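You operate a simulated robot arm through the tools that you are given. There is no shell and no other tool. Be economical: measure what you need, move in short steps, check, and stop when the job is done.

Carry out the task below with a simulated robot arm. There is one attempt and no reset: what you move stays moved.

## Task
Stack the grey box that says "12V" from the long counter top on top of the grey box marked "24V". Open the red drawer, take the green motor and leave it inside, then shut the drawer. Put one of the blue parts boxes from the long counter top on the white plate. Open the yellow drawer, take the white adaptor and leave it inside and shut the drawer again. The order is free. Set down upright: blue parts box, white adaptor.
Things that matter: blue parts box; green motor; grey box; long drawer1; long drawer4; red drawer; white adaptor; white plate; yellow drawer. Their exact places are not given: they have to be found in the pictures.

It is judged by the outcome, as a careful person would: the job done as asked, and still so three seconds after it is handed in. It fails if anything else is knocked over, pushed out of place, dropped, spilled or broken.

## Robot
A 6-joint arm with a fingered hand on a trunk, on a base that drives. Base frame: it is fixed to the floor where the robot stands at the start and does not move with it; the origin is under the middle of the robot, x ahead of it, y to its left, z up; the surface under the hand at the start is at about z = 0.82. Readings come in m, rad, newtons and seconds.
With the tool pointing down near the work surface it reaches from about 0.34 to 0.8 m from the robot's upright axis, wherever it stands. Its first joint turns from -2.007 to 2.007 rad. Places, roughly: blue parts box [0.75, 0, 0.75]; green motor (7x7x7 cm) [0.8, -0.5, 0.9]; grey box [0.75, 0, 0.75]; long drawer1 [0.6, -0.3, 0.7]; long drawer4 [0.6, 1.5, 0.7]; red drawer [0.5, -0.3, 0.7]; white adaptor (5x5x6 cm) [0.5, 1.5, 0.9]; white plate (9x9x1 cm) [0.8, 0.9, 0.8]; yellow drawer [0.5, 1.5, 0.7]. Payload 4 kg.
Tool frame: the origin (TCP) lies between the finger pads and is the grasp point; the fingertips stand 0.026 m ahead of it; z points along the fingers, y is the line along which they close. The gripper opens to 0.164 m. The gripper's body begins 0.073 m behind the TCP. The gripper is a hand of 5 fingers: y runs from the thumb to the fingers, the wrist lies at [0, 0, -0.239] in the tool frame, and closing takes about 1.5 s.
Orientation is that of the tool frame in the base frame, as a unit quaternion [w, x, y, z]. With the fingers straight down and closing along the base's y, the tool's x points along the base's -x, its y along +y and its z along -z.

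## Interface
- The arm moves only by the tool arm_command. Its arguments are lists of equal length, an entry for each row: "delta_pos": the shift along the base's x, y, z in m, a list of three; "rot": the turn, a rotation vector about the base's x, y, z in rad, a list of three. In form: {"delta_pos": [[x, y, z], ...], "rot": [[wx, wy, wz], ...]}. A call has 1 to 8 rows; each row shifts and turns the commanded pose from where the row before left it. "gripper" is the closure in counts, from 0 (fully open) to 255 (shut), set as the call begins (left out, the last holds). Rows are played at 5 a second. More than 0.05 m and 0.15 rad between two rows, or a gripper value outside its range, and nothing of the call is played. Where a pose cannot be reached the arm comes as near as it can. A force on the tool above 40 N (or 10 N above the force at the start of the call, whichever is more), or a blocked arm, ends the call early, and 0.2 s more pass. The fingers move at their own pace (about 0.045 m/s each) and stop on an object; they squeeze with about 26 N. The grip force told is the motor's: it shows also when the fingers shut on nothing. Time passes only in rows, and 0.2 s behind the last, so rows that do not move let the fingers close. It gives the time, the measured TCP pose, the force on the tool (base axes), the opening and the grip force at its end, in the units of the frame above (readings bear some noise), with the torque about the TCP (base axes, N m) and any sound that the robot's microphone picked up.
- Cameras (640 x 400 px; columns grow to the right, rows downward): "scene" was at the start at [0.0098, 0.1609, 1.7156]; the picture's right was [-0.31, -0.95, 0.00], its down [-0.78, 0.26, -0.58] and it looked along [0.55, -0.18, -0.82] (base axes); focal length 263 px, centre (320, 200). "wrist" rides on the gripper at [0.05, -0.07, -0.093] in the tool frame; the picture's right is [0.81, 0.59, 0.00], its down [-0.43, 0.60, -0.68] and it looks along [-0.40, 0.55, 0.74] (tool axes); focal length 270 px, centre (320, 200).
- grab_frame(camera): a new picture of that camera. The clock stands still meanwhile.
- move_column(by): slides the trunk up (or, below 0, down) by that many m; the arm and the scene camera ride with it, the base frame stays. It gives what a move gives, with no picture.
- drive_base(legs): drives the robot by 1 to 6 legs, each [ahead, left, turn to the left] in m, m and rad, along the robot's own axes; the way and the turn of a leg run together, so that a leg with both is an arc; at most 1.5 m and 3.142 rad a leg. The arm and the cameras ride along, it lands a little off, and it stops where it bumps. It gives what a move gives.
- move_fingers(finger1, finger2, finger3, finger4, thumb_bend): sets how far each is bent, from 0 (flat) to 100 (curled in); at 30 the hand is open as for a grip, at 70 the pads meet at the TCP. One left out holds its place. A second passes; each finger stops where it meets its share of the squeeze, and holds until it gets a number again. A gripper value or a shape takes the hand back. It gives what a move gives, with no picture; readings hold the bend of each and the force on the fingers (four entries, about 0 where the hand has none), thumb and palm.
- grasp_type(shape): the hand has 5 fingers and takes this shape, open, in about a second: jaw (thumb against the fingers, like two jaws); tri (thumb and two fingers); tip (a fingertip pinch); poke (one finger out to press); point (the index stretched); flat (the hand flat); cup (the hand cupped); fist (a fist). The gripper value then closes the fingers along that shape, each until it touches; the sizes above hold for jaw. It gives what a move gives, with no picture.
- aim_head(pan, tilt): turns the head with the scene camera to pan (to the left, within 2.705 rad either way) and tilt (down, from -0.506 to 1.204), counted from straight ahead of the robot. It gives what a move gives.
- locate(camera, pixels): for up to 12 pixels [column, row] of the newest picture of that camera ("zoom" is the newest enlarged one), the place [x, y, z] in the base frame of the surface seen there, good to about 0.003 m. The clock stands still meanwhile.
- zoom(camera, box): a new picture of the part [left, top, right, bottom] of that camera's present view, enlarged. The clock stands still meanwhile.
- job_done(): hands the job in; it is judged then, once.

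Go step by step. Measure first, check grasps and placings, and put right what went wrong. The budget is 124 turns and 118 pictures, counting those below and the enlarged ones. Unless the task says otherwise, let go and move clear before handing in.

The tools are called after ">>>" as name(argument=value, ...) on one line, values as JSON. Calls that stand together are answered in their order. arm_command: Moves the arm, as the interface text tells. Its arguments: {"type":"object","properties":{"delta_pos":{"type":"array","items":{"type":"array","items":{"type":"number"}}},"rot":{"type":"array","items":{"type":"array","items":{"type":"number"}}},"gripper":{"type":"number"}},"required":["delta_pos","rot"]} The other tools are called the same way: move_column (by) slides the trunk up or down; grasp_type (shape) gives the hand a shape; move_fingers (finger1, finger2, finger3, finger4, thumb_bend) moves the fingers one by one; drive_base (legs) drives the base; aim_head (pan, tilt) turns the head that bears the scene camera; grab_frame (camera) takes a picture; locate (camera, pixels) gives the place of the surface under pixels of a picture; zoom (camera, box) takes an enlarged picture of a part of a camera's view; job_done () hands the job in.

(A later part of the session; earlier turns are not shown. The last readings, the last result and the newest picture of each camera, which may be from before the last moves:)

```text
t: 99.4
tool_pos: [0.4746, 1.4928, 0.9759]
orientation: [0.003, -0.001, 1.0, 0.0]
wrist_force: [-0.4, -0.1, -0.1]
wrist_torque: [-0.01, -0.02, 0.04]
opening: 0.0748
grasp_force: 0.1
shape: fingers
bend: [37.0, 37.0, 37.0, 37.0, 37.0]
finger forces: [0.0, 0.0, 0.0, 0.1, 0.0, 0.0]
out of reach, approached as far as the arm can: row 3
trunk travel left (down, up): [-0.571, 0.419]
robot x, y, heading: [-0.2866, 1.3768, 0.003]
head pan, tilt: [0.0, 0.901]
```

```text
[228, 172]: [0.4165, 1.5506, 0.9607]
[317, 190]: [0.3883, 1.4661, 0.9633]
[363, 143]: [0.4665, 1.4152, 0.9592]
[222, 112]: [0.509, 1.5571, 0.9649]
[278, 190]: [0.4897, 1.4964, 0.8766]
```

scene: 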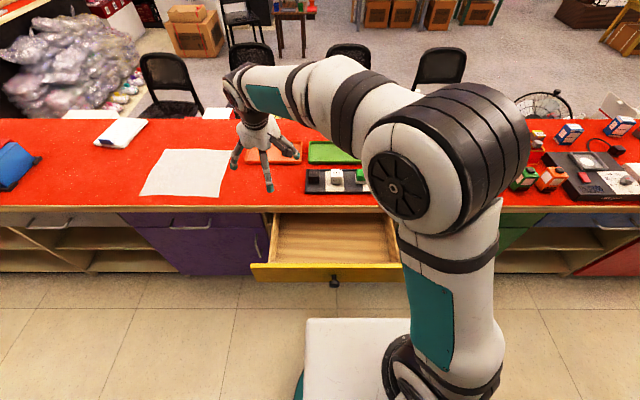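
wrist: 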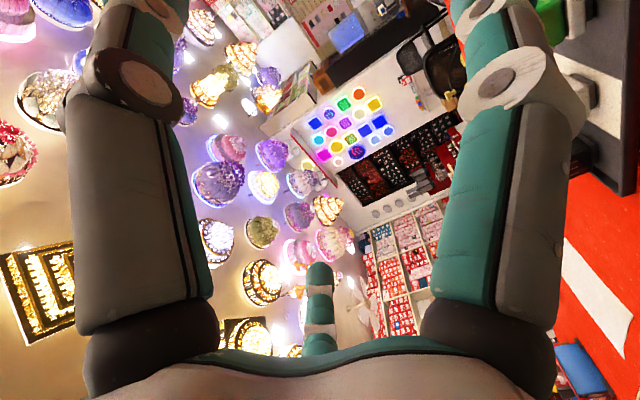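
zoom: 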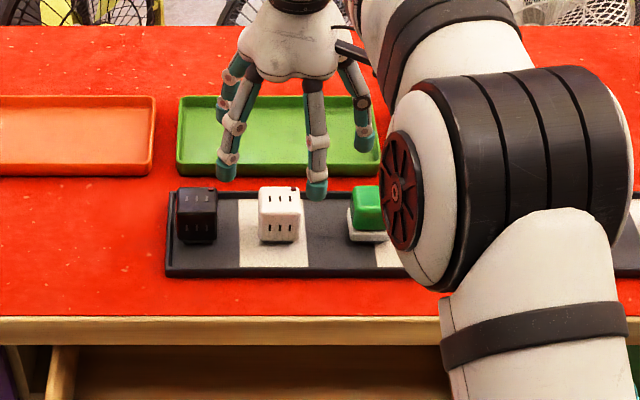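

Reported opening in finger mode is a radius, so 37 is still wide (tips at 0.08 m). Bend to 49 (≈0.045 m) and descend to 0.90 first.

>>> move_fingers(finger1=49, finger2=49, finger3=49, finger4=49, thumb_bend=49)

>>> arm_command(delta_pos=[[0, 0.001, -0.03], [0, 0, -0.02], [0, 0, 0]], rot=[[0, 0, 0], [0, 0, 0], [0, 0, 0]])

>>> zoom(camera="scene", box=[290, 100, 410, 190])

```text
t: 100.4
tool_pos: [0.4729, 1.4942, 0.9742]
orientation: [0.003, -0.001, 1.0, -0.001]
wrist_force: [-0.5, 0.4, 0.7]
wrist_torque: [0.0, -0.02, -0.01]
opening: 0.0451
grasp_force: 0.1
shape: fingers
bend: [49.0, 49.0, 49.0, 49.0, 49.0]
finger forces: [0.0, 0.0, 0.0, 0.1, 0.0, 0.0]
trunk travel left (down, up): [-0.571, 0.419]
robot x, y, heading: [-0.2792, 1.3789, 0.004]
head pan, tilt: [0.0, 0.901]
```

```text
t: 101.2
tool_pos: [0.4728, 1.4942, 0.9265]
orientation: [0.001, -0.001, 1.0, 0.0]
wrist_force: [0.1, -0.5, 0.2]
wrist_torque: [0.0, 0.01, 0.0]
opening: 0.0453
grasp_force: 0.0
shape: fingers
bend: [49.0, 49.0, 49.0, 49.0, 49.0]
finger forces: [0.0, 0.1, 0.0, 0.0, 0.0, 0.0]
trunk travel left (down, up): [-0.571, 0.419]
robot x, y, heading: [-0.2825, 1.3776, 0.003]
head pan, tilt: [0.0, 0.901]
```

```text
4.44 times, centred on (350, 145) of scene
```

zoom: 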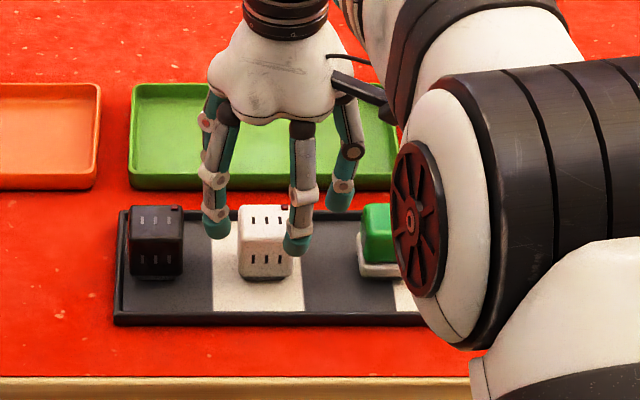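

>>> arm_command(delta_pos=[[0.001, 0, -0.02], [0, 0, -0.015], [0, 0, -0.012], [0, 0, 0]], rot=[[0, 0, 0], [0, 0, 0], [0, 0, 0], [0, 0, 0]])

>>> zoom(camera="scene", box=[290, 100, 410, 190])

```text
t: 102.2
tool_pos: [0.4742, 1.4929, 0.8786]
orientation: [0.002, -0.001, 1.0, 0.001]
wrist_force: [0.0, -0.1, 0.0]
wrist_torque: [0.03, 0.0, -0.05]
opening: 0.0452
grasp_force: 0.1
shape: fingers
bend: [49.0, 49.0, 49.0, 49.0, 49.0]
finger forces: [0.1, 0.1, 0.0, 0.0, 0.1, 0.0]
trunk travel left (down, up): [-0.571, 0.419]
robot x, y, heading: [-0.2838, 1.3786, 0.005]
head pan, tilt: [0.0, 0.901]
```

```text
4.44 times, centred on (350, 145) of scene
```

zoom: 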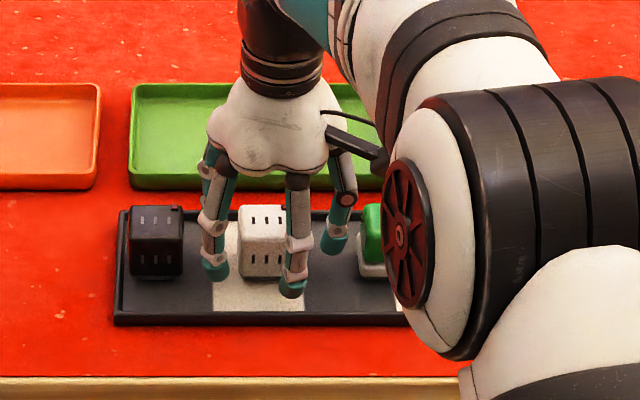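

Good. Lower 6 mm more and close the fingers.

>>> arm_command(delta_pos=[[0, 0.001, -0.006], [0, 0, 0]], rot=[[0, 0, 0], [0, 0, 0]])

>>> move_fingers(finger1=80, finger2=80, finger3=80, finger4=80, thumb_bend=80)

>>> zoom(camera="scene", box=[290, 100, 410, 190])

```text
t: 102.8
tool_pos: [0.4748, 1.4947, 0.8716]
orientation: [0.001, -0.001, 1.0, 0.0]
wrist_force: [0.6, 0.0, -0.2]
wrist_torque: [0.0, -0.01, -0.01]
opening: 0.0449
grasp_force: 0.1
shape: fingers
bend: [49.0, 49.0, 49.0, 49.0, 49.0]
finger forces: [0.0, 0.0, 0.0, 0.1, 0.0, 0.0]
trunk travel left (down, up): [-0.571, 0.419]
robot x, y, heading: [-0.2818, 1.3764, 0.001]
head pan, tilt: [0.0, 0.901]
```

```text
t: 103.8
tool_pos: [0.4749, 1.4946, 0.8726]
orientation: [0.001, -0.001, 1.0, 0.001]
wrist_force: [-0.7, -0.9, 0.4]
wrist_torque: [0.0, 0.02, -0.02]
opening: 0.0201
grasp_force: 28.8
shape: fingers
bend: [60.0, 58.0, 57.0, 60.0, 63.0]
finger forces: [7.7, 9.9, 9.8, 7.7, 23.3, 0.1]
trunk travel left (down, up): [-0.571, 0.419]
robot x, y, heading: [-0.283, 1.3762, 0.003]
head pan, tilt: [0.0, 0.901]
```

```text
4.44 times, centred on (350, 145) of scene
```

zoom: 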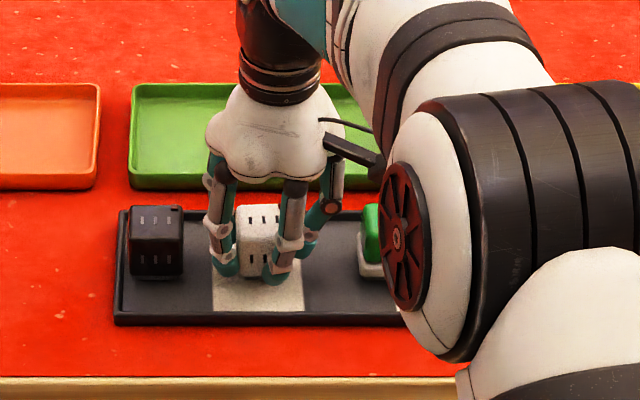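

Held by all digits. Lift, retreat in x to above the open drawer.

>>> arm_command(delta_pos=[[0, 0, 0.03], [0, 0, 0.05], [0, 0, 0.04], [-0.04, 0, 0], [-0.05, 0, 0], [-0.05, 0, 0], [-0.05, 0, 0], [-0.045, 0, 0]], rot=[[0, 0, 0], [0, 0, 0], [0, 0, 0], [0, 0, 0], [0, 0, 0], [0, 0, 0], [0, 0, 0], [0, 0, 0]])

>>> aim_head(pan=0.1, tilt=1.1)

>>> grab_frame(camera="scene")

```text
t: 105.6
tool_pos: [0.2315, 1.4927, 0.9895]
orientation: [0.001, 0.0, 1.0, 0.001]
wrist_force: [-0.3, 0.8, -0.5]
wrist_torque: [-0.01, -0.01, -0.02]
opening: 0.02
grasp_force: 28.9
shape: fingers
bend: [61.0, 58.0, 57.0, 60.0, 63.0]
finger forces: [7.4, 10.0, 9.9, 7.7, 22.8, 0.1]
out of reach, approached as far as the arm can: row 3
trunk travel left (down, up): [-0.571, 0.419]
robot x, y, heading: [-0.2813, 1.375, 0.003]
head pan, tilt: [0.0, 0.901]
```

```text
t: 106.3
tool_pos: [0.2331, 1.4936, 0.9889]
orientation: [0.001, -0.001, 1.0, 0.001]
wrist_force: [0.5, -0.1, -0.1]
wrist_torque: [-0.05, -0.03, 0.0]
opening: 0.02
grasp_force: 28.9
shape: fingers
bend: [61.0, 58.0, 57.0, 60.0, 63.0]
finger forces: [7.5, 10.0, 9.9, 7.7, 22.8, 0.0]
trunk travel left (down, up): [-0.571, 0.419]
robot x, y, heading: [-0.2812, 1.3761, 0.002]
head pan, tilt: [0.099, 1.1]
```

```text
61 pictures are left
```

scene: 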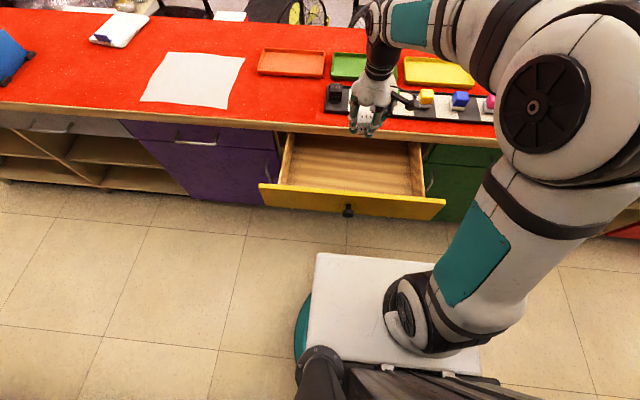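

Aligned over the open drawer. Lower the trunk 0.26 m.

>>> move_column(by=-0.26)

>>> grab_frame(camera="scene")

```text
t: 109.0
tool_pos: [0.2324, 1.493, 0.7285]
orientation: [0.001, 0.0, 1.0, 0.0]
wrist_force: [0.6, -0.5, -0.9]
wrist_torque: [-0.02, 0.0, 0.01]
opening: 0.0199
grasp_force: 28.9
shape: fingers
bend: [61.0, 58.0, 57.0, 60.0, 63.0]
finger forces: [7.5, 10.1, 9.9, 7.7, 22.9, 0.0]
trunk travel left (down, up): [-0.311, 0.679]
robot x, y, heading: [-0.2799, 1.3761, -0.002]
head pan, tilt: [0.099, 1.1]
```

```text
60 pictures are left
```

scene: 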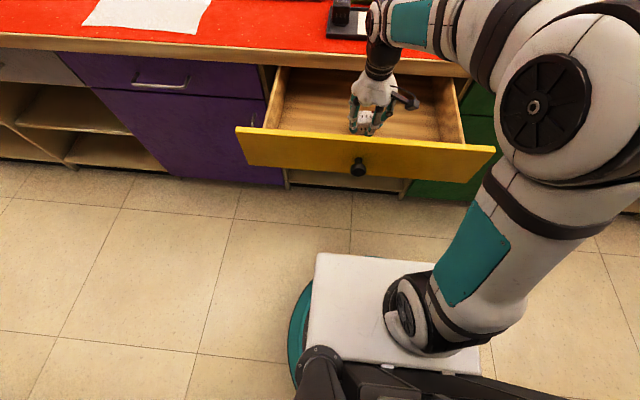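

Lower gently until contact with the drawer floor (expected TCP ≈0.707).

>>> arm_command(delta_pos=[[0, 0, -0.008], [0, 0, -0.006], [0, 0, -0.003], [0, 0, -0.002], [0, 0, 0]], rot=[[0, 0, 0], [0, 0, 0], [0, 0, 0], [0, 0, 0], [0, 0, 0]])

```text
t: 110.2
tool_pos: [0.2325, 1.4938, 0.7083]
orientation: [0.001, -0.001, 1.0, 0.0]
wrist_force: [-1.0, -0.9, -0.6]
wrist_torque: [0.01, 0.02, -0.02]
opening: 0.0199
grasp_force: 29.0
shape: fingers
bend: [61.0, 58.0, 57.0, 60.0, 63.0]
finger forces: [7.4, 10.0, 9.9, 7.7, 22.8, 0.1]
trunk travel left (down, up): [-0.311, 0.679]
robot x, y, heading: [-0.2804, 1.3793, 0.005]
head pan, tilt: [0.099, 1.1]
```

>>> arm_command(delta_pos=[[0, 0, -0.001], [0, 0, -0.001], [0, 0, -0.001], [0, 0, 0]], rot=[[0, 0, 0], [0, 0, 0], [0, 0, 0], [0, 0, 0]])

>>> zoom(camera="scene", box=[320, 60, 440, 150])

```text
t: 111.2
tool_pos: [0.232, 1.4929, 0.706]
orientation: [0.001, -0.001, 1.0, 0.0]
wrist_force: [0.4, -0.7, 6.4]
wrist_torque: [0.15, -0.01, -0.03]
opening: 0.0199
grasp_force: 29.2
shape: fingers
bend: [61.0, 58.0, 57.0, 60.0, 63.0]
finger forces: [7.8, 10.0, 10.0, 7.9, 23.4, 0.0]
trunk travel left (down, up): [-0.311, 0.679]
robot x, y, heading: [-0.2786, 1.3765, 0.008]
head pan, tilt: [0.099, 1.1]
```

```text
4.44 times, centred on (380, 105) of scene
```

zoom: 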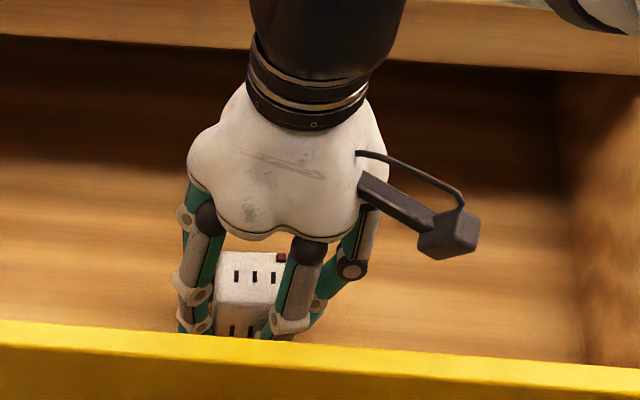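

Contact (6 N). Release to bend 49, then rise with the trunk.

>>> move_fingers(finger1=49, finger2=49, finger3=49, finger4=49, thumb_bend=49)

>>> move_column(by=0.2)

>>> zoom(camera="scene", box=[220, 60, 480, 220])

```text
t: 112.2
tool_pos: [0.2308, 1.4927, 0.7068]
orientation: [0.001, -0.001, 1.0, 0.001]
wrist_force: [0.2, 0.8, -0.1]
wrist_torque: [-0.02, -0.03, 0.01]
opening: 0.0445
grasp_force: 0.1
shape: fingers
bend: [49.0, 49.0, 49.0, 49.0, 49.0]
finger forces: [0.0, 0.0, 0.1, 0.0, 0.0, 0.0]
trunk travel left (down, up): [-0.311, 0.679]
robot x, y, heading: [-0.2813, 1.376, -0.001]
head pan, tilt: [0.099, 1.1]
```

```text
t: 114.4
tool_pos: [0.2317, 1.494, 0.9061]
orientation: [0.0, -0.001, 1.0, 0.0]
wrist_force: [-0.6, 0.1, 0.1]
wrist_torque: [0.03, -0.02, 0.01]
opening: 0.0443
grasp_force: 0.0
shape: fingers
bend: [49.0, 49.0, 49.0, 49.0, 49.0]
finger forces: [0.0, 0.1, 0.0, 0.1, 0.1, 0.0]
trunk travel left (down, up): [-0.511, 0.479]
robot x, y, heading: [-0.2804, 1.3806, 0.0]
head pan, tilt: [0.099, 1.1]
```

```text
2.46 times, centred on (350, 140) of scene
```

zoom: 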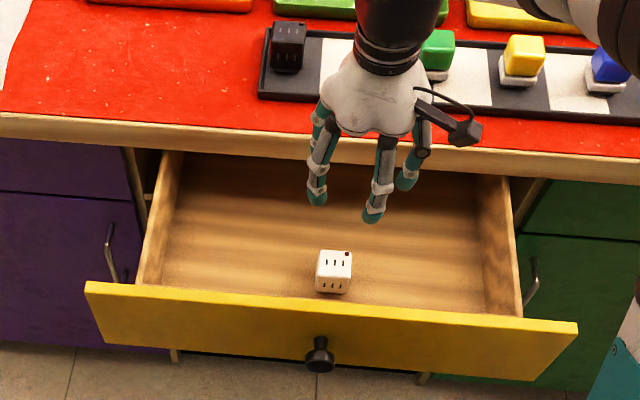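

The white adaptor stands upright in the drawer. To shut it, I'll make a fist, go in front of the drawer with a lateral base offset, and push the knob with the palm by driving.

>>> move_column(by=0.12)

>>> grasp_type(shape="fist")

>>> drive_base(legs=[[-0.07, 0, 0], [0, -0.25, 0]])

>>> arm_command(delta_pos=[[-0.03, 0.04, 0], [-0.03, 0.04, 0], [-0.03, 0.04, 0], [-0.03, 0.04, 0], [-0.03, 0.04, 0], [-0.04, 0.03, 0], [0, 0.03, 0], [0, 0, 0]], rot=[[0, 0, 0], [0, 0, 0], [0, 0, 0], [0, 0, 0], [0, 0, 0], [0, 0, 0], [0, 0, 0], [0, 0, 0]])

>>> aim_head(pan=0.4, tilt=1.0)

>>> grab_frame(camera="scene")

```text
t: 115.9
tool_pos: [0.232, 1.4934, 1.0268]
orientation: [0.0, -0.002, 1.0, 0.0]
wrist_force: [1.3, -0.2, -0.2]
wrist_torque: [-0.01, 0.01, 0.0]
opening: 0.0445
grasp_force: 0.1
shape: fingers
bend: [49.0, 49.0, 49.0, 49.0, 49.0]
finger forces: [0.0, 0.1, 0.0, 0.0, 0.1, 0.1]
trunk travel left (down, up): [-0.631, 0.359]
robot x, y, heading: [-0.2812, 1.373, 0.0]
head pan, tilt: [0.099, 1.1]
```

```text
t: 116.8
tool_pos: [0.2318, 1.4927, 1.0255]
orientation: [0.001, -0.001, 1.0, 0.0]
wrist_force: [0.4, 0.9, 0.1]
wrist_torque: [0.0, -0.02, 0.01]
opening: 0.0001
grasp_force: 0.1
shape: fist
bend: [95.0, 100.0, 100.0, 100.0, 63.0]
finger forces: [0.0, 0.0, 0.1, 0.1, 0.1, 0.1]
trunk travel left (down, up): [-0.631, 0.359]
robot x, y, heading: [-0.2795, 1.3758, 0.002]
head pan, tilt: [0.099, 1.1]
```

```text
t: 119.2
tool_pos: [0.1611, 1.236, 1.0257]
orientation: [0.0, -0.002, 1.0, 0.0]
wrist_force: [0.6, -0.4, 0.3]
wrist_torque: [0.02, 0.0, -0.01]
opening: 0.0
grasp_force: 0.1
shape: fist
bend: [96.0, 100.0, 100.0, 100.0, 63.0]
finger forces: [0.1, 0.0, 0.0, 0.0, 0.0, 0.0]
trunk travel left (down, up): [-0.631, 0.359]
robot x, y, heading: [-0.3495, 1.1136, 0.002]
head pan, tilt: [0.099, 1.1]
```

```text
t: 121.0
tool_pos: [-0.0279, 1.4981, 1.0252]
orientation: [0.001, -0.002, 1.0, 0.0]
wrist_force: [-0.3, 0.0, -0.5]
wrist_torque: [-0.03, 0.01, 0.05]
opening: 0.0
grasp_force: 0.0
shape: fist
bend: [96.0, 100.0, 100.0, 100.0, 63.0]
finger forces: [0.0, 0.0, 0.1, 0.0, 0.0, 0.1]
trunk travel left (down, up): [-0.631, 0.359]
robot x, y, heading: [-0.3558, 1.1204, 0.006]
head pan, tilt: [0.099, 1.1]
```

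```text
t: 121.8
tool_pos: [-0.0278, 1.4982, 1.025]
orientation: [0.001, -0.002, 1.0, 0.0]
wrist_force: [0.3, -0.2, 0.1]
wrist_torque: [0.02, -0.03, 0.02]
opening: 0.0
grasp_force: 0.0
shape: fist
bend: [96.0, 100.0, 100.0, 100.0, 63.0]
finger forces: [0.1, 0.0, 0.0, 0.0, 0.0, 0.1]
trunk travel left (down, up): [-0.631, 0.359]
robot x, y, heading: [-0.3534, 1.1211, -0.001]
head pan, tilt: [0.4, 1.0]
```

```text
57 pictures are left
```

scene: 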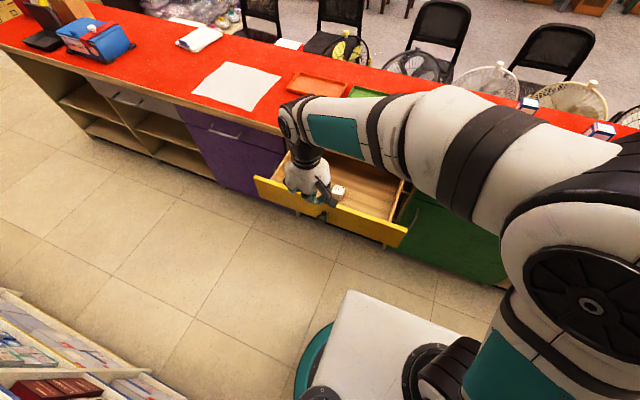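

Lower the trunk 0.43 so the palm is level with the knob.

>>> move_column(by=-0.42)

>>> grab_frame(camera="scene")

```text
refused: -0.42 is not a number from -0.4 to 0.4
```

```text
56 pictures are left
```

scene: 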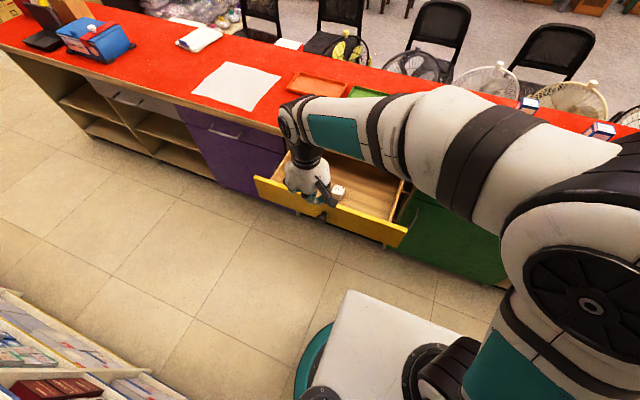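

>>> move_column(by=-0.4)

>>> arm_command(delta_pos=[[0, 0.005, -0.02], [0, 0, 0]], rot=[[0, 0, 0], [0, 0, 0]])

>>> grab_frame(camera="scene")

```text
t: 125.7
tool_pos: [-0.0286, 1.4975, 0.6267]
orientation: [0.001, -0.002, 1.0, 0.0]
wrist_force: [0.5, 0.3, -0.3]
wrist_torque: [0.03, -0.01, 0.0]
opening: 0.0
grasp_force: 0.0
shape: fist
bend: [97.0, 100.0, 100.0, 95.0, 63.0]
finger forces: [0.1, 0.0, 0.1, 0.1, 0.1, 0.1]
trunk travel left (down, up): [-0.231, 0.759]
robot x, y, heading: [-0.351, 1.1208, 0.003]
head pan, tilt: [0.4, 1.0]
```

```text
t: 126.3
tool_pos: [-0.0277, 1.5033, 0.6045]
orientation: [0.001, 0.0, 1.0, 0.0]
wrist_force: [0.6, 0.2, -0.5]
wrist_torque: [0.01, 0.0, 0.0]
opening: 0.0
grasp_force: 0.0
shape: fist
bend: [98.0, 100.0, 100.0, 94.0, 63.0]
finger forces: [0.0, 0.0, 0.0, 0.0, 0.1, 0.0]
trunk travel left (down, up): [-0.231, 0.759]
robot x, y, heading: [-0.3543, 1.122, 0.003]
head pan, tilt: [0.4, 1.0]
```

```text
55 pictures are left
```

scene: 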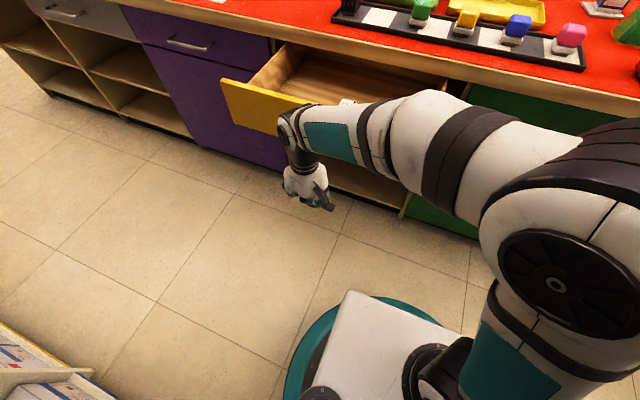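

>>> locate(camera="scene", pixels=[[335, 140], [385, 130], [450, 150], [302, 180], [310, 110], [255, 110], [295, 130], [440, 100], [347, 102]])

>>> zoom(camera="scene", box=[220, 60, 460, 220])

```text
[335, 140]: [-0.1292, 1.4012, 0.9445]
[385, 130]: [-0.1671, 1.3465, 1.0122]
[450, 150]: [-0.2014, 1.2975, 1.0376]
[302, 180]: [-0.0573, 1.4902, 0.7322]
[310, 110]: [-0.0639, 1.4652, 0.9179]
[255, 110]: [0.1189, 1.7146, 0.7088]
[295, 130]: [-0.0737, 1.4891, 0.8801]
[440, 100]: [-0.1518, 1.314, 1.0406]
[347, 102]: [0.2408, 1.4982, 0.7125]
```

```text
2.50 times, centred on (340, 140) of scene
```

zoom: 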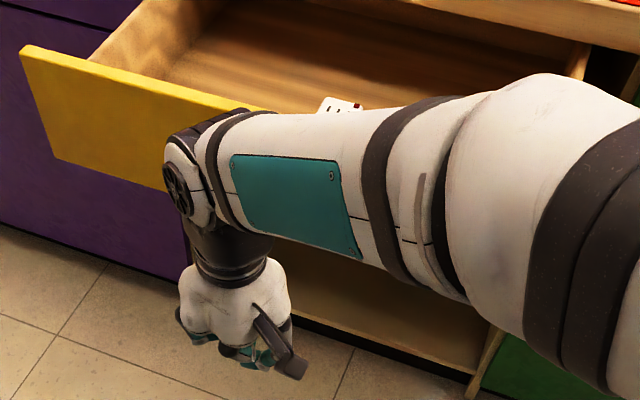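

The forearm is behind the hand; path is clear. Drive forward 0.2 m, pushing the knob.

>>> drive_base(legs=[[0.2, 0, 0]])

>>> zoom(camera="scene", box=[220, 60, 460, 220])

```text
t: 127.9
tool_pos: [0.1738, 1.5038, 0.6048]
orientation: [0.001, -0.001, 1.0, 0.0]
wrist_force: [-0.2, -0.7, -0.1]
wrist_torque: [0.01, -0.01, -0.02]
opening: 0.0003
grasp_force: 0.1
shape: fist
bend: [99.0, 100.0, 100.0, 93.0, 63.0]
finger forces: [0.0, 0.1, 0.1, 0.0, 0.1, 0.0]
trunk travel left (down, up): [-0.231, 0.759]
robot x, y, heading: [-0.1478, 1.1203, 0.002]
head pan, tilt: [0.4, 1.0]
```

```text
2.50 times, centred on (340, 140) of scene
```

zoom: 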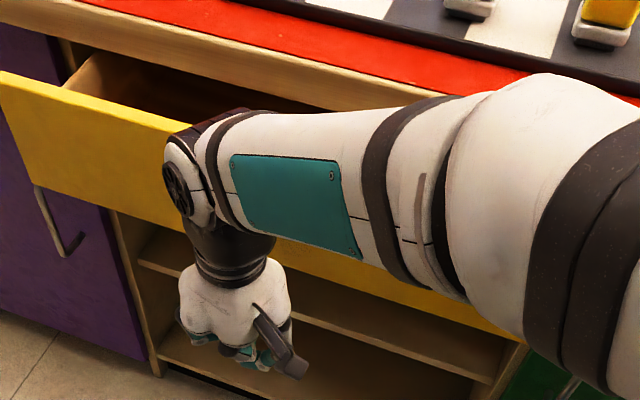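

>>> locate(camera="zoom", pixels=[[60, 130], [120, 130], [300, 260], [190, 130], [240, 115], [420, 105], [230, 250]])

```text
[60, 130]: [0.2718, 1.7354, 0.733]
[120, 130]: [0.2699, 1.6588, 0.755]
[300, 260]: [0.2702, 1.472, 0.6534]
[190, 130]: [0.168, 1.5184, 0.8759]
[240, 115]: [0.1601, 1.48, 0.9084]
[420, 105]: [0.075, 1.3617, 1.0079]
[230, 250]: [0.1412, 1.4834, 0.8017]
```

Front at x=0.271; 0.10 m to go. Drive 0.085 more, then finish with the arm.

>>> drive_base(legs=[[0.085, 0, 0]])

>>> arm_command(delta_pos=[[0.008, 0, 0], [0.008, 0, 0], [0.006, 0, 0], [0, 0, 0]], rot=[[0, 0, 0], [0, 0, 0], [0, 0, 0], [0, 0, 0]])

>>> zoom(camera="scene", box=[220, 60, 460, 220])

>>> locate(camera="zoom", pixels=[[60, 130], [120, 130], [300, 260], [60, 100], [100, 180]])

```text
t: 128.9
tool_pos: [0.259, 1.5023, 0.6041]
orientation: [0.0, -0.001, 1.0, -0.001]
wrist_force: [0.1, 0.0, 0.5]
wrist_torque: [0.02, 0.0, -0.02]
opening: 0.0001
grasp_force: 0.0
shape: fist
bend: [99.0, 100.0, 100.0, 93.0, 63.0]
finger forces: [0.1, 0.0, 0.0, 0.1, 0.1, 0.0]
trunk travel left (down, up): [-0.231, 0.759]
robot x, y, heading: [-0.0644, 1.1181, 0.0]
head pan, tilt: [0.4, 1.0]
```

```text
t: 129.9
tool_pos: [0.2803, 1.502, 0.6042]
orientation: [0.001, -0.001, 1.0, 0.0]
wrist_force: [0.0, -0.1, 0.5]
wrist_torque: [0.0, 0.03, 0.0]
opening: 0.0
grasp_force: 0.1
shape: fist
bend: [99.0, 100.0, 100.0, 93.0, 63.0]
finger forces: [0.1, 0.0, 0.1, 0.0, 0.1, 0.0]
trunk travel left (down, up): [-0.231, 0.759]
robot x, y, heading: [-0.0644, 1.1212, -0.005]
head pan, tilt: [0.4, 1.0]
```

```text
2.50 times, centred on (340, 140) of scene
```

zoom: 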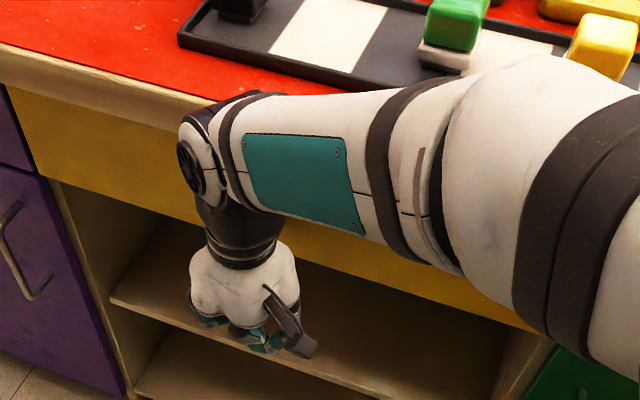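

```text
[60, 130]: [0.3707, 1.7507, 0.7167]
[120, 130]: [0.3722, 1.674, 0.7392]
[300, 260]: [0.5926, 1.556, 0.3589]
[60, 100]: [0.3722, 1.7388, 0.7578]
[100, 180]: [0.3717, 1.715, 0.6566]
```

Yellow drawer fully shut (face x=0.372). Retreat, raise, and drive to the red drawer's side.

>>> drive_base(legs=[[-0.25, 0, 0]])

>>> move_column(by=0.4)

>>> drive_base(legs=[[0, -1.0, 0], [0, -0.9, 0]])

>>> arm_command(delta_pos=[[0.02, 0.02, 0], [0.02, 0.02, 0], [0.02, 0.02, 0], [0.02, 0.02, 0], [0.02, 0.02, 0], [0.02, 0.02, 0], [0.02, 0.02, 0], [0.02, 0.02, 0]], rot=[[0, -0.15, 0], [0, -0.15, 0], [0, -0.15, 0], [0, -0.15, 0], [0, -0.15, 0], [0, -0.15, 0], [0, -0.15, 0], [0, -0.15, 0]])

>>> arm_command(delta_pos=[[0, 0, 0], [0, 0, 0], [0, 0, 0], [0, 0, 0]], rot=[[0, -0.15, 0], [0, -0.15, 0], [0, -0.07, 0], [0, 0, 0]])

>>> grab_frame(camera="scene")

```text
t: 131.8
tool_pos: [0.0281, 1.5042, 0.6057]
orientation: [0.001, -0.003, 1.0, 0.0]
wrist_force: [0.0, 0.3, -1.0]
wrist_torque: [0.0, -0.02, 0.01]
opening: 0.0
grasp_force: 0.0
shape: fist
bend: [100.0, 100.0, 100.0, 92.0, 63.0]
finger forces: [0.1, 0.1, 0.1, 0.0, 0.1, 0.0]
trunk travel left (down, up): [-0.231, 0.759]
robot x, y, heading: [-0.316, 1.1179, 0.005]
head pan, tilt: [0.4, 1.0]
```

```text
t: 135.6
tool_pos: [0.0292, 1.5042, 1.0047]
orientation: [0.0, -0.003, 1.0, 0.0]
wrist_force: [-0.7, 0.1, -1.2]
wrist_torque: [0.0, 0.05, 0.05]
opening: 0.0004
grasp_force: 0.0
shape: fist
bend: [100.0, 100.0, 100.0, 91.0, 63.0]
finger forces: [0.0, 0.0, 0.0, 0.0, 0.0, 0.0]
trunk travel left (down, up): [-0.631, 0.359]
robot x, y, heading: [-0.3196, 1.1227, -0.0]
head pan, tilt: [0.4, 1.0]
```

```text
t: 145.1
tool_pos: [0.0521, -0.3844, 1.0049]
orientation: [0.001, -0.012, 1.0, 0.0]
wrist_force: [0.0, 0.6, 0.6]
wrist_torque: [0.01, 0.01, 0.02]
opening: 0.0
grasp_force: 0.1
shape: fist
bend: [100.0, 100.0, 100.0, 89.0, 63.0]
finger forces: [0.1, 0.0, 0.0, 0.0, 0.1, 0.0]
trunk travel left (down, up): [-0.631, 0.359]
robot x, y, heading: [-0.2835, -0.7765, 0.022]
head pan, tilt: [0.4, 1.0]
```

```text
t: 146.9
tool_pos: [0.2138, -0.2233, 1.0036]
orientation: [0.565, -0.009, 0.825, -0.007]
wrist_force: [0.0, 0.0, 0.4]
wrist_torque: [-0.02, 0.0, 0.0]
opening: 0.0001
grasp_force: 0.1
shape: fist
bend: [100.0, 100.0, 100.0, 89.0, 63.0]
finger forces: [0.0, 0.0, 0.0, 0.0, 0.1, 0.0]
trunk travel left (down, up): [-0.631, 0.359]
robot x, y, heading: [-0.282, -0.7692, 0.023]
head pan, tilt: [0.4, 1.0]
```

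```text
t: 147.9
tool_pos: [0.2134, -0.2233, 1.0044]
orientation: [0.707, -0.008, 0.707, -0.008]
wrist_force: [-0.2, 0.4, -0.2]
wrist_torque: [0.01, -0.01, 0.03]
opening: 0.0
grasp_force: 0.1
shape: fist
bend: [100.0, 100.0, 100.0, 89.0, 63.0]
finger forces: [0.0, 0.1, 0.1, 0.0, 0.0, 0.0]
trunk travel left (down, up): [-0.631, 0.359]
robot x, y, heading: [-0.2834, -0.7757, 0.026]
head pan, tilt: [0.4, 1.0]
```

```text
51 pictures are left
```

scene: 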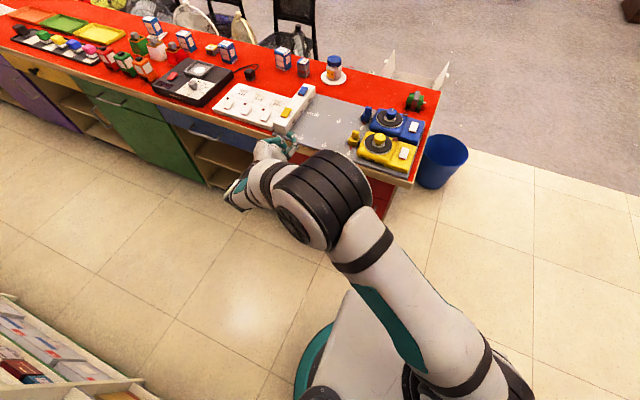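

Now shape fingers to 49, align y to -0.29 and lower to knob height.

>>> move_fingers(finger1=49, finger2=49, finger3=49, finger4=49, thumb_bend=49)

>>> arm_command(delta_pos=[[0, -0.035, 0], [0, -0.032, 0], [0, 0, 0]], rot=[[0, 0, 0], [0, 0, 0], [0, 0, 0]])

>>> move_column(by=-0.296)

>>> grab_frame(camera="scene")

```text
t: 148.9
tool_pos: [0.2133, -0.2237, 1.0039]
orientation: [0.707, -0.007, 0.707, -0.009]
wrist_force: [1.2, 0.8, 0.0]
wrist_torque: [0.01, -0.01, -0.03]
opening: 0.0444
grasp_force: 0.1
shape: fingers
bend: [49.0, 49.0, 49.0, 49.0, 49.0]
finger forces: [0.1, 0.1, 0.0, 0.1, 0.0, 0.1]
trunk travel left (down, up): [-0.631, 0.359]
robot x, y, heading: [-0.2828, -0.7745, 0.024]
head pan, tilt: [0.4, 1.0]
```

```text
t: 149.7
tool_pos: [0.2131, -0.2916, 1.0046]
orientation: [0.707, -0.007, 0.707, -0.008]
wrist_force: [-0.2, 0.2, -0.5]
wrist_torque: [-0.03, 0.0, 0.02]
opening: 0.0444
grasp_force: 0.0
shape: fingers
bend: [49.0, 49.0, 49.0, 49.0, 49.0]
finger forces: [0.0, 0.0, 0.1, 0.1, 0.0, 0.1]
trunk travel left (down, up): [-0.631, 0.359]
robot x, y, heading: [-0.2857, -0.7761, 0.024]
head pan, tilt: [0.4, 1.0]
```

```text
t: 152.7
tool_pos: [0.2123, -0.2919, 0.708]
orientation: [0.707, -0.008, 0.707, -0.008]
wrist_force: [-0.1, -0.1, -0.1]
wrist_torque: [0.03, 0.04, -0.02]
opening: 0.0443
grasp_force: 0.0
shape: fingers
bend: [49.0, 49.0, 49.0, 49.0, 49.0]
finger forces: [0.1, 0.0, 0.0, 0.0, 0.0, 0.0]
trunk travel left (down, up): [-0.335, 0.655]
robot x, y, heading: [-0.2837, -0.7767, 0.021]
head pan, tilt: [0.4, 1.0]
```

```text
50 pictures are left
```

scene: 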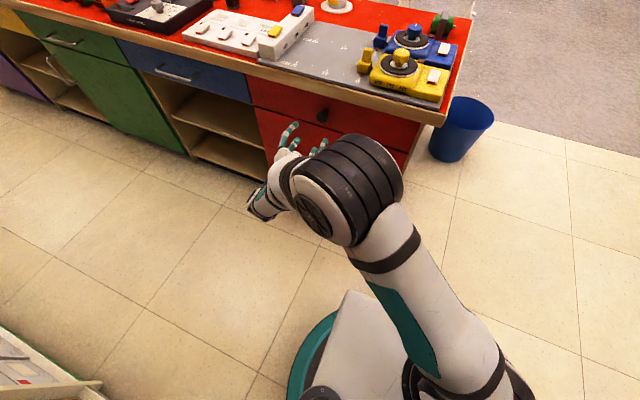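

>>> zoom(camera="scene", box=[250, 80, 370, 170])

>>> locate(camera="zoom", pixels=[[380, 190], [366, 188], [396, 192], [380, 174], [382, 208], [410, 160], [300, 160]])

```text
4.44 times, centred on (310, 125) of scene
```

zoom: 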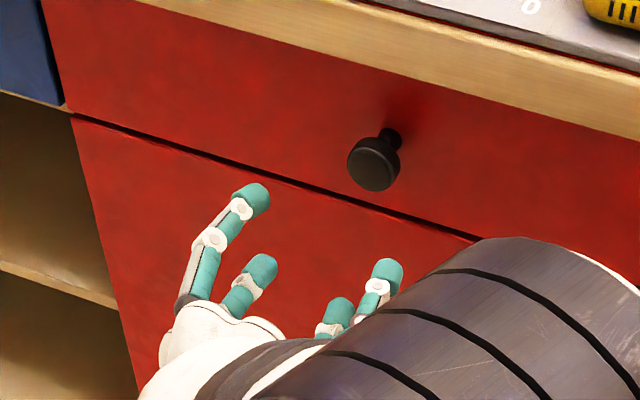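

```text
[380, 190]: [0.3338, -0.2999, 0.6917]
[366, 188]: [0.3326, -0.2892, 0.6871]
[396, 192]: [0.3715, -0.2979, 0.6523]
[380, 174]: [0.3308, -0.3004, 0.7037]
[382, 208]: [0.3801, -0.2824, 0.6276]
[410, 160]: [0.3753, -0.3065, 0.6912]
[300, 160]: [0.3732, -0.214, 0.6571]
```

>>> locate(camera="zoom", pixels=[[372, 165], [351, 160], [393, 172], [374, 145], [370, 187]])

>>> arm_command(delta_pos=[[0.03, 0, 0], [0.03, 0, 0], [0, 0, 0]], rot=[[0, 0, 0], [0, 0, 0], [0, 0, 0]])

>>> zoom(camera="scene", box=[250, 80, 370, 170])

```text
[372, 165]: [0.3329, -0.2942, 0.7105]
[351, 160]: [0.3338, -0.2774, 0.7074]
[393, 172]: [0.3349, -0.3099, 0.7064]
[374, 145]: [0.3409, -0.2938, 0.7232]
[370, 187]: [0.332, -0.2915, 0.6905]
```

```text
t: 153.5
tool_pos: [0.2734, -0.2917, 0.7109]
orientation: [0.707, -0.008, 0.707, -0.007]
wrist_force: [0.6, -0.2, -0.8]
wrist_torque: [0.0, 0.02, 0.0]
opening: 0.0443
grasp_force: 0.2
shape: fingers
bend: [49.0, 49.0, 49.0, 49.0, 49.0]
finger forces: [0.0, 0.0, 0.0, 0.0, 0.0, 0.0]
trunk travel left (down, up): [-0.335, 0.655]
robot x, y, heading: [-0.2833, -0.7733, 0.029]
head pan, tilt: [0.4, 1.0]
```

```text
4.44 times, centred on (310, 125) of scene
```

zoom: 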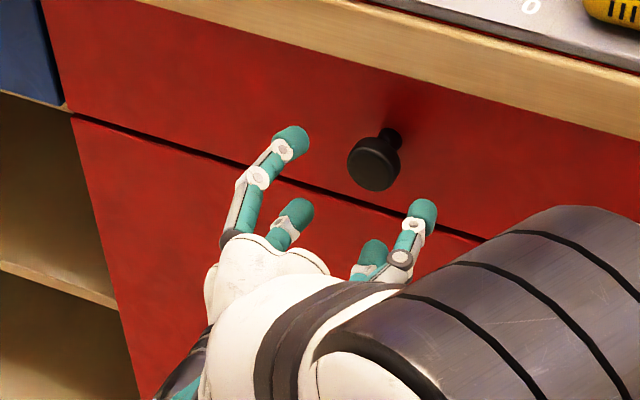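

Knob centre (y -0.294, z 0.707). Advance to x≈0.332 and close.

>>> arm_command(delta_pos=[[0.02, -0.002, -0.003], [0.02, 0, 0], [0.012, 0, 0], [0.006, 0, 0], [0, 0, 0]], rot=[[0, 0, 0], [0, 0, 0], [0, 0, 0], [0, 0, 0], [0, 0, 0]])

>>> move_fingers(finger1=75, finger2=75, finger3=75, finger4=75, thumb_bend=75)

>>> zoom(camera="scene", box=[250, 80, 370, 170])

```text
t: 154.7
tool_pos: [0.3299, -0.2939, 0.7055]
orientation: [0.707, -0.008, 0.707, -0.008]
wrist_force: [0.4, -0.5, -0.6]
wrist_torque: [0.01, 0.01, -0.01]
opening: 0.0444
grasp_force: 0.1
shape: fingers
bend: [49.0, 49.0, 49.0, 49.0, 49.0]
finger forces: [0.0, 0.1, 0.0, 0.1, 0.0, 0.0]
trunk travel left (down, up): [-0.335, 0.655]
robot x, y, heading: [-0.2849, -0.7794, 0.023]
head pan, tilt: [0.4, 1.0]
```

```text
t: 155.7
tool_pos: [0.3307, -0.2939, 0.7051]
orientation: [0.707, -0.008, 0.707, -0.008]
wrist_force: [2.5, -4.5, -1.3]
wrist_torque: [0.0, 0.01, -0.08]
opening: 0.0059
grasp_force: 21.7
shape: fingers
bend: [64.0, 62.0, 63.0, 66.0, 66.0]
finger forces: [7.7, 7.8, 7.6, 7.4, 12.6, 0.0]
trunk travel left (down, up): [-0.335, 0.655]
robot x, y, heading: [-0.2866, -0.7781, 0.023]
head pan, tilt: [0.4, 1.0]
```

```text
4.44 times, centred on (310, 125) of scene
```

zoom: 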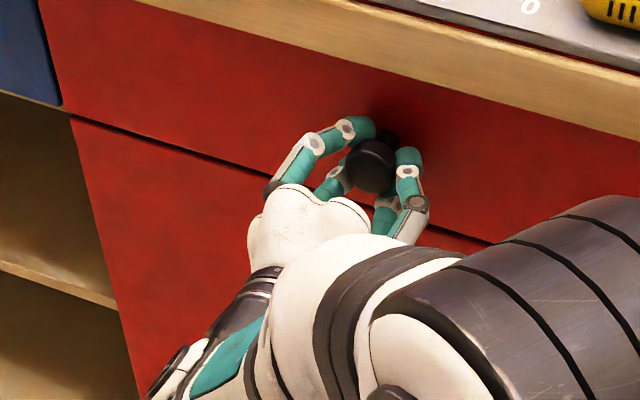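

Knob caged. Pull back 0.18 m with the arm.

>>> arm_command(delta_pos=[[-0.015, 0, 0], [-0.02, 0, 0], [-0.025, 0, 0], [-0.025, 0, 0], [-0.025, 0, 0], [-0.025, 0, 0], [-0.025, 0, 0], [-0.02, 0, 0]], rot=[[0, 0, 0], [0, 0, 0], [0, 0, 0], [0, 0, 0], [0, 0, 0], [0, 0, 0], [0, 0, 0], [0, 0, 0]])

>>> drive_base(legs=[[-0.06, 0, 0]])

>>> zoom(camera="scene", box=[220, 60, 420, 200])

```text
t: 157.5
tool_pos: [0.1599, -0.2941, 0.7061]
orientation: [0.701, -0.01, 0.713, -0.006]
wrist_force: [0.3, -11.5, -1.3]
wrist_torque: [-0.05, 0.06, -0.14]
opening: 0.0042
grasp_force: 19.4
shape: fingers
bend: [64.0, 62.0, 64.0, 66.0, 66.0]
finger forces: [7.8, 6.3, 6.1, 6.1, 13.4, 0.1]
out of reach, approached as far as the arm can: row 8
trunk travel left (down, up): [-0.335, 0.655]
robot x, y, heading: [-0.2842, -0.7739, 0.022]
head pan, tilt: [0.4, 1.0]
```

```text
t: 158.4
tool_pos: [0.098, -0.2939, 0.7064]
orientation: [0.702, -0.01, 0.712, -0.005]
wrist_force: [-0.5, -5.6, -2.2]
wrist_torque: [-0.03, 0.06, 0.09]
opening: 0.0009
grasp_force: 20.3
shape: fingers
bend: [65.0, 63.0, 66.0, 72.0, 67.0]
finger forces: [7.5, 8.0, 6.5, 6.9, 12.2, 0.0]
trunk travel left (down, up): [-0.335, 0.655]
robot x, y, heading: [-0.3431, -0.7763, 0.024]
head pan, tilt: [0.4, 1.0]
```

```text
2.86 times, centred on (320, 130) of scene
```

zoom: 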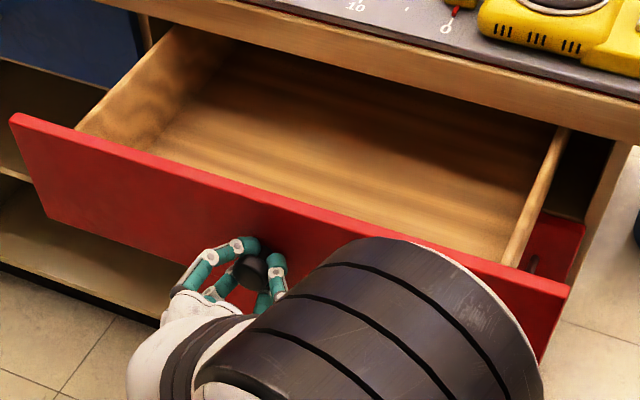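

Drawer open ~0.23 m. Release and retreat by the same turning trick.

>>> move_fingers(finger1=35, finger2=35, finger3=35, finger4=35, thumb_bend=35)

>>> drive_base(legs=[[-0.02, -0.04, 0.1]])

>>> grab_frame(camera="scene")

```text
t: 159.4
tool_pos: [0.0981, -0.295, 0.7078]
orientation: [0.702, -0.011, 0.712, -0.005]
wrist_force: [-0.1, -0.3, 0.2]
wrist_torque: [-0.03, 0.03, -0.01]
opening: 0.0785
grasp_force: 0.0
shape: fingers
bend: [35.0, 35.0, 35.0, 35.0, 35.0]
finger forces: [0.0, 0.1, 0.1, 0.0, 0.1, 0.1]
trunk travel left (down, up): [-0.335, 0.655]
robot x, y, heading: [-0.3471, -0.777, 0.021]
head pan, tilt: [0.4, 1.0]
```

```text
t: 160.3
tool_pos: [0.0307, -0.2927, 0.7069]
orientation: [0.702, -0.045, 0.71, 0.03]
wrist_force: [1.2, 0.7, 0.4]
wrist_torque: [0.01, -0.02, -0.01]
opening: 0.0786
grasp_force: 0.0
shape: fingers
bend: [35.0, 35.0, 35.0, 35.0, 35.0]
finger forces: [0.0, 0.1, 0.1, 0.0, 0.1, 0.1]
trunk travel left (down, up): [-0.335, 0.655]
robot x, y, heading: [-0.3635, -0.8193, 0.122]
head pan, tilt: [0.4, 1.0]
```

```text
45 pictures are left
```

scene: 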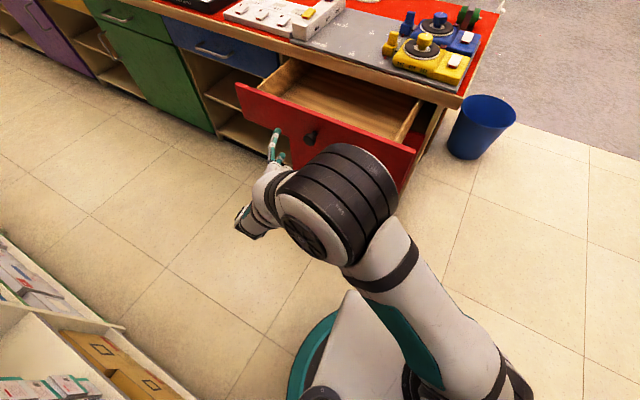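

Now plan to stand at the counter's right end (≈(0.2,-1.05)), from where both motor and drawer are in reach. Check obstacles there.

>>> locate(camera="scene", pixels=[[455, 140], [482, 155], [515, 125], [470, 12], [463, 100], [412, 165], [500, 250], [240, 90], [405, 130], [466, 20], [310, 138]])

>>> move_column(by=0.36)

>>> aim_head(pan=-0.5, tilt=0.9)

>>> grab_frame(camera="scene")

```text
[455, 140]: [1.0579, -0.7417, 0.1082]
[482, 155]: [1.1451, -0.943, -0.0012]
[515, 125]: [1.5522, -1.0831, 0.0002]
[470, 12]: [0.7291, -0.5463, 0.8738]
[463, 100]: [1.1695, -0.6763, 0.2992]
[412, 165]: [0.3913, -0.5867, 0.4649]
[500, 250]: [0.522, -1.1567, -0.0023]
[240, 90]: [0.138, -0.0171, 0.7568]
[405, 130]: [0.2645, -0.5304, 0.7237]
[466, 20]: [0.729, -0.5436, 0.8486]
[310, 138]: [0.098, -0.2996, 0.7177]
```

```text
t: 163.8
tool_pos: [0.0308, -0.2928, 1.0679]
orientation: [0.702, -0.045, 0.711, 0.029]
wrist_force: [-0.4, -0.3, -0.4]
wrist_torque: [-0.05, -0.01, -0.03]
opening: 0.0786
grasp_force: 0.0
shape: fingers
bend: [35.0, 35.0, 35.0, 35.0, 35.0]
finger forces: [0.1, 0.0, 0.0, 0.0, 0.1, 0.1]
trunk travel left (down, up): [-0.695, 0.295]
robot x, y, heading: [-0.3626, -0.8213, 0.12]
head pan, tilt: [0.4, 1.0]
```

```text
t: 165.1
tool_pos: [0.0315, -0.293, 1.0671]
orientation: [0.701, -0.047, 0.711, 0.03]
wrist_force: [-0.1, 0.3, 0.1]
wrist_torque: [-0.01, -0.04, 0.02]
opening: 0.0783
grasp_force: 0.0
shape: fingers
bend: [35.0, 35.0, 35.0, 35.0, 35.0]
finger forces: [0.1, 0.0, 0.1, 0.1, 0.0, 0.1]
trunk travel left (down, up): [-0.695, 0.295]
robot x, y, heading: [-0.3608, -0.8189, 0.125]
head pan, tilt: [-0.499, 0.901]
```

```text
44 pictures are left
```

scene: 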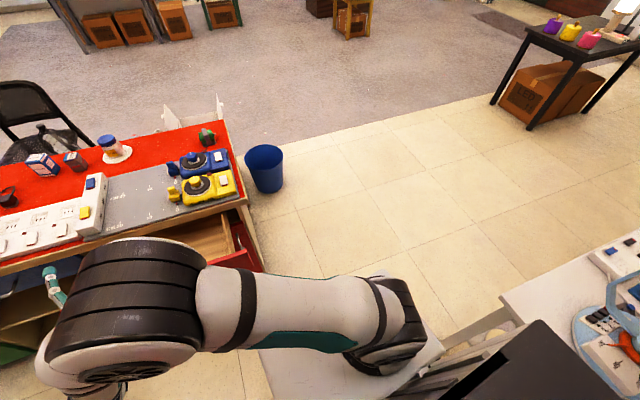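

>>> locate(camera="scene", pixels=[[503, 298], [600, 262], [445, 345], [400, 250], [265, 190], [570, 330], [207, 135], [213, 145]])

>>> arm_command(delta_pos=[[0.02, -0.01, 0.01], [0.02, -0.01, 0.01], [0.02, -0.01, 0.01], [0.02, -0.01, 0.01], [0.02, -0.01, 0.01], [0.02, -0.01, 0.01], [0.02, -0.01, 0.01], [0.02, -0.01, 0.01]], rot=[[0, 0.15, 0], [0, 0.15, 0], [0, 0.15, 0], [0, 0.15, 0], [0, 0.15, 0], [0, 0.15, 0], [0, 0.15, 0], [0, 0.15, 0]])

```text
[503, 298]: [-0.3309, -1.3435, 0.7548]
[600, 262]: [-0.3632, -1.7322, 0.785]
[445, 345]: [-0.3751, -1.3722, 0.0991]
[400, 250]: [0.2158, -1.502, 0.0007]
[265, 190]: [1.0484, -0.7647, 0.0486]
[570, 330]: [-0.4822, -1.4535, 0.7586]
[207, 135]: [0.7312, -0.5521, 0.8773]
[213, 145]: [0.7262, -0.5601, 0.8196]
```

```text
t: 166.8
tool_pos: [0.1898, -0.3732, 1.1457]
orientation: [0.177, -0.022, 0.983, 0.051]
wrist_force: [0.6, -0.6, -0.3]
wrist_torque: [-0.03, 0.01, 0.06]
opening: 0.0785
grasp_force: 0.2
shape: fingers
bend: [35.0, 35.0, 35.0, 35.0, 35.0]
finger forces: [0.0, 0.0, 0.1, 0.0, 0.0, 0.1]
trunk travel left (down, up): [-0.695, 0.295]
robot x, y, heading: [-0.3636, -0.8213, 0.122]
head pan, tilt: [-0.499, 0.901]
```

Table corner at (-0.33,-1.34); floor beside the counter end is free. Drive: straighten, forward, right, forward, then turn left.

>>> drive_base(legs=[[0, 0, -0.122], [0.14, 0, 0], [0, -0.26, 0], [0.42, 0, 0], [0, 0, 0.7]])

>>> aim_head(pan=-0.1, tilt=0.9)

>>> grab_frame(camera="scene")

```text
t: 174.2
tool_pos: [0.408, -0.3981, 1.1464]
orientation: [0.156, -0.302, 0.935, 0.1]
wrist_force: [0.2, -0.2, -0.4]
wrist_torque: [0.01, -0.02, 0.0]
opening: 0.0788
grasp_force: 0.0
shape: fingers
bend: [35.0, 35.0, 35.0, 35.0, 35.0]
finger forces: [0.1, 0.1, 0.1, 0.0, 0.1, 0.0]
trunk travel left (down, up): [-0.695, 0.295]
robot x, y, heading: [0.1901, -1.0697, 0.701]
head pan, tilt: [-0.499, 0.901]
```

```text
t: 175.1
tool_pos: [0.4084, -0.3969, 1.1477]
orientation: [0.156, -0.303, 0.935, 0.1]
wrist_force: [0.3, 0.2, 0.1]
wrist_torque: [-0.04, 0.04, 0.01]
opening: 0.0787
grasp_force: 0.1
shape: fingers
bend: [35.0, 35.0, 35.0, 35.0, 35.0]
finger forces: [0.0, 0.1, 0.0, 0.0, 0.0, 0.0]
trunk travel left (down, up): [-0.695, 0.295]
robot x, y, heading: [0.1938, -1.0696, 0.706]
head pan, tilt: [-0.099, 0.901]
```

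```text
43 pictures are left
```

scene: 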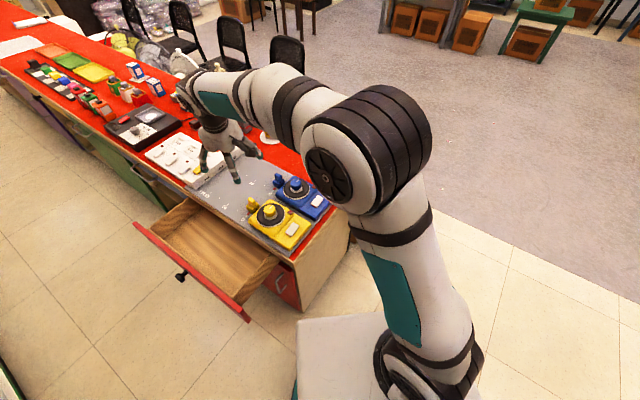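

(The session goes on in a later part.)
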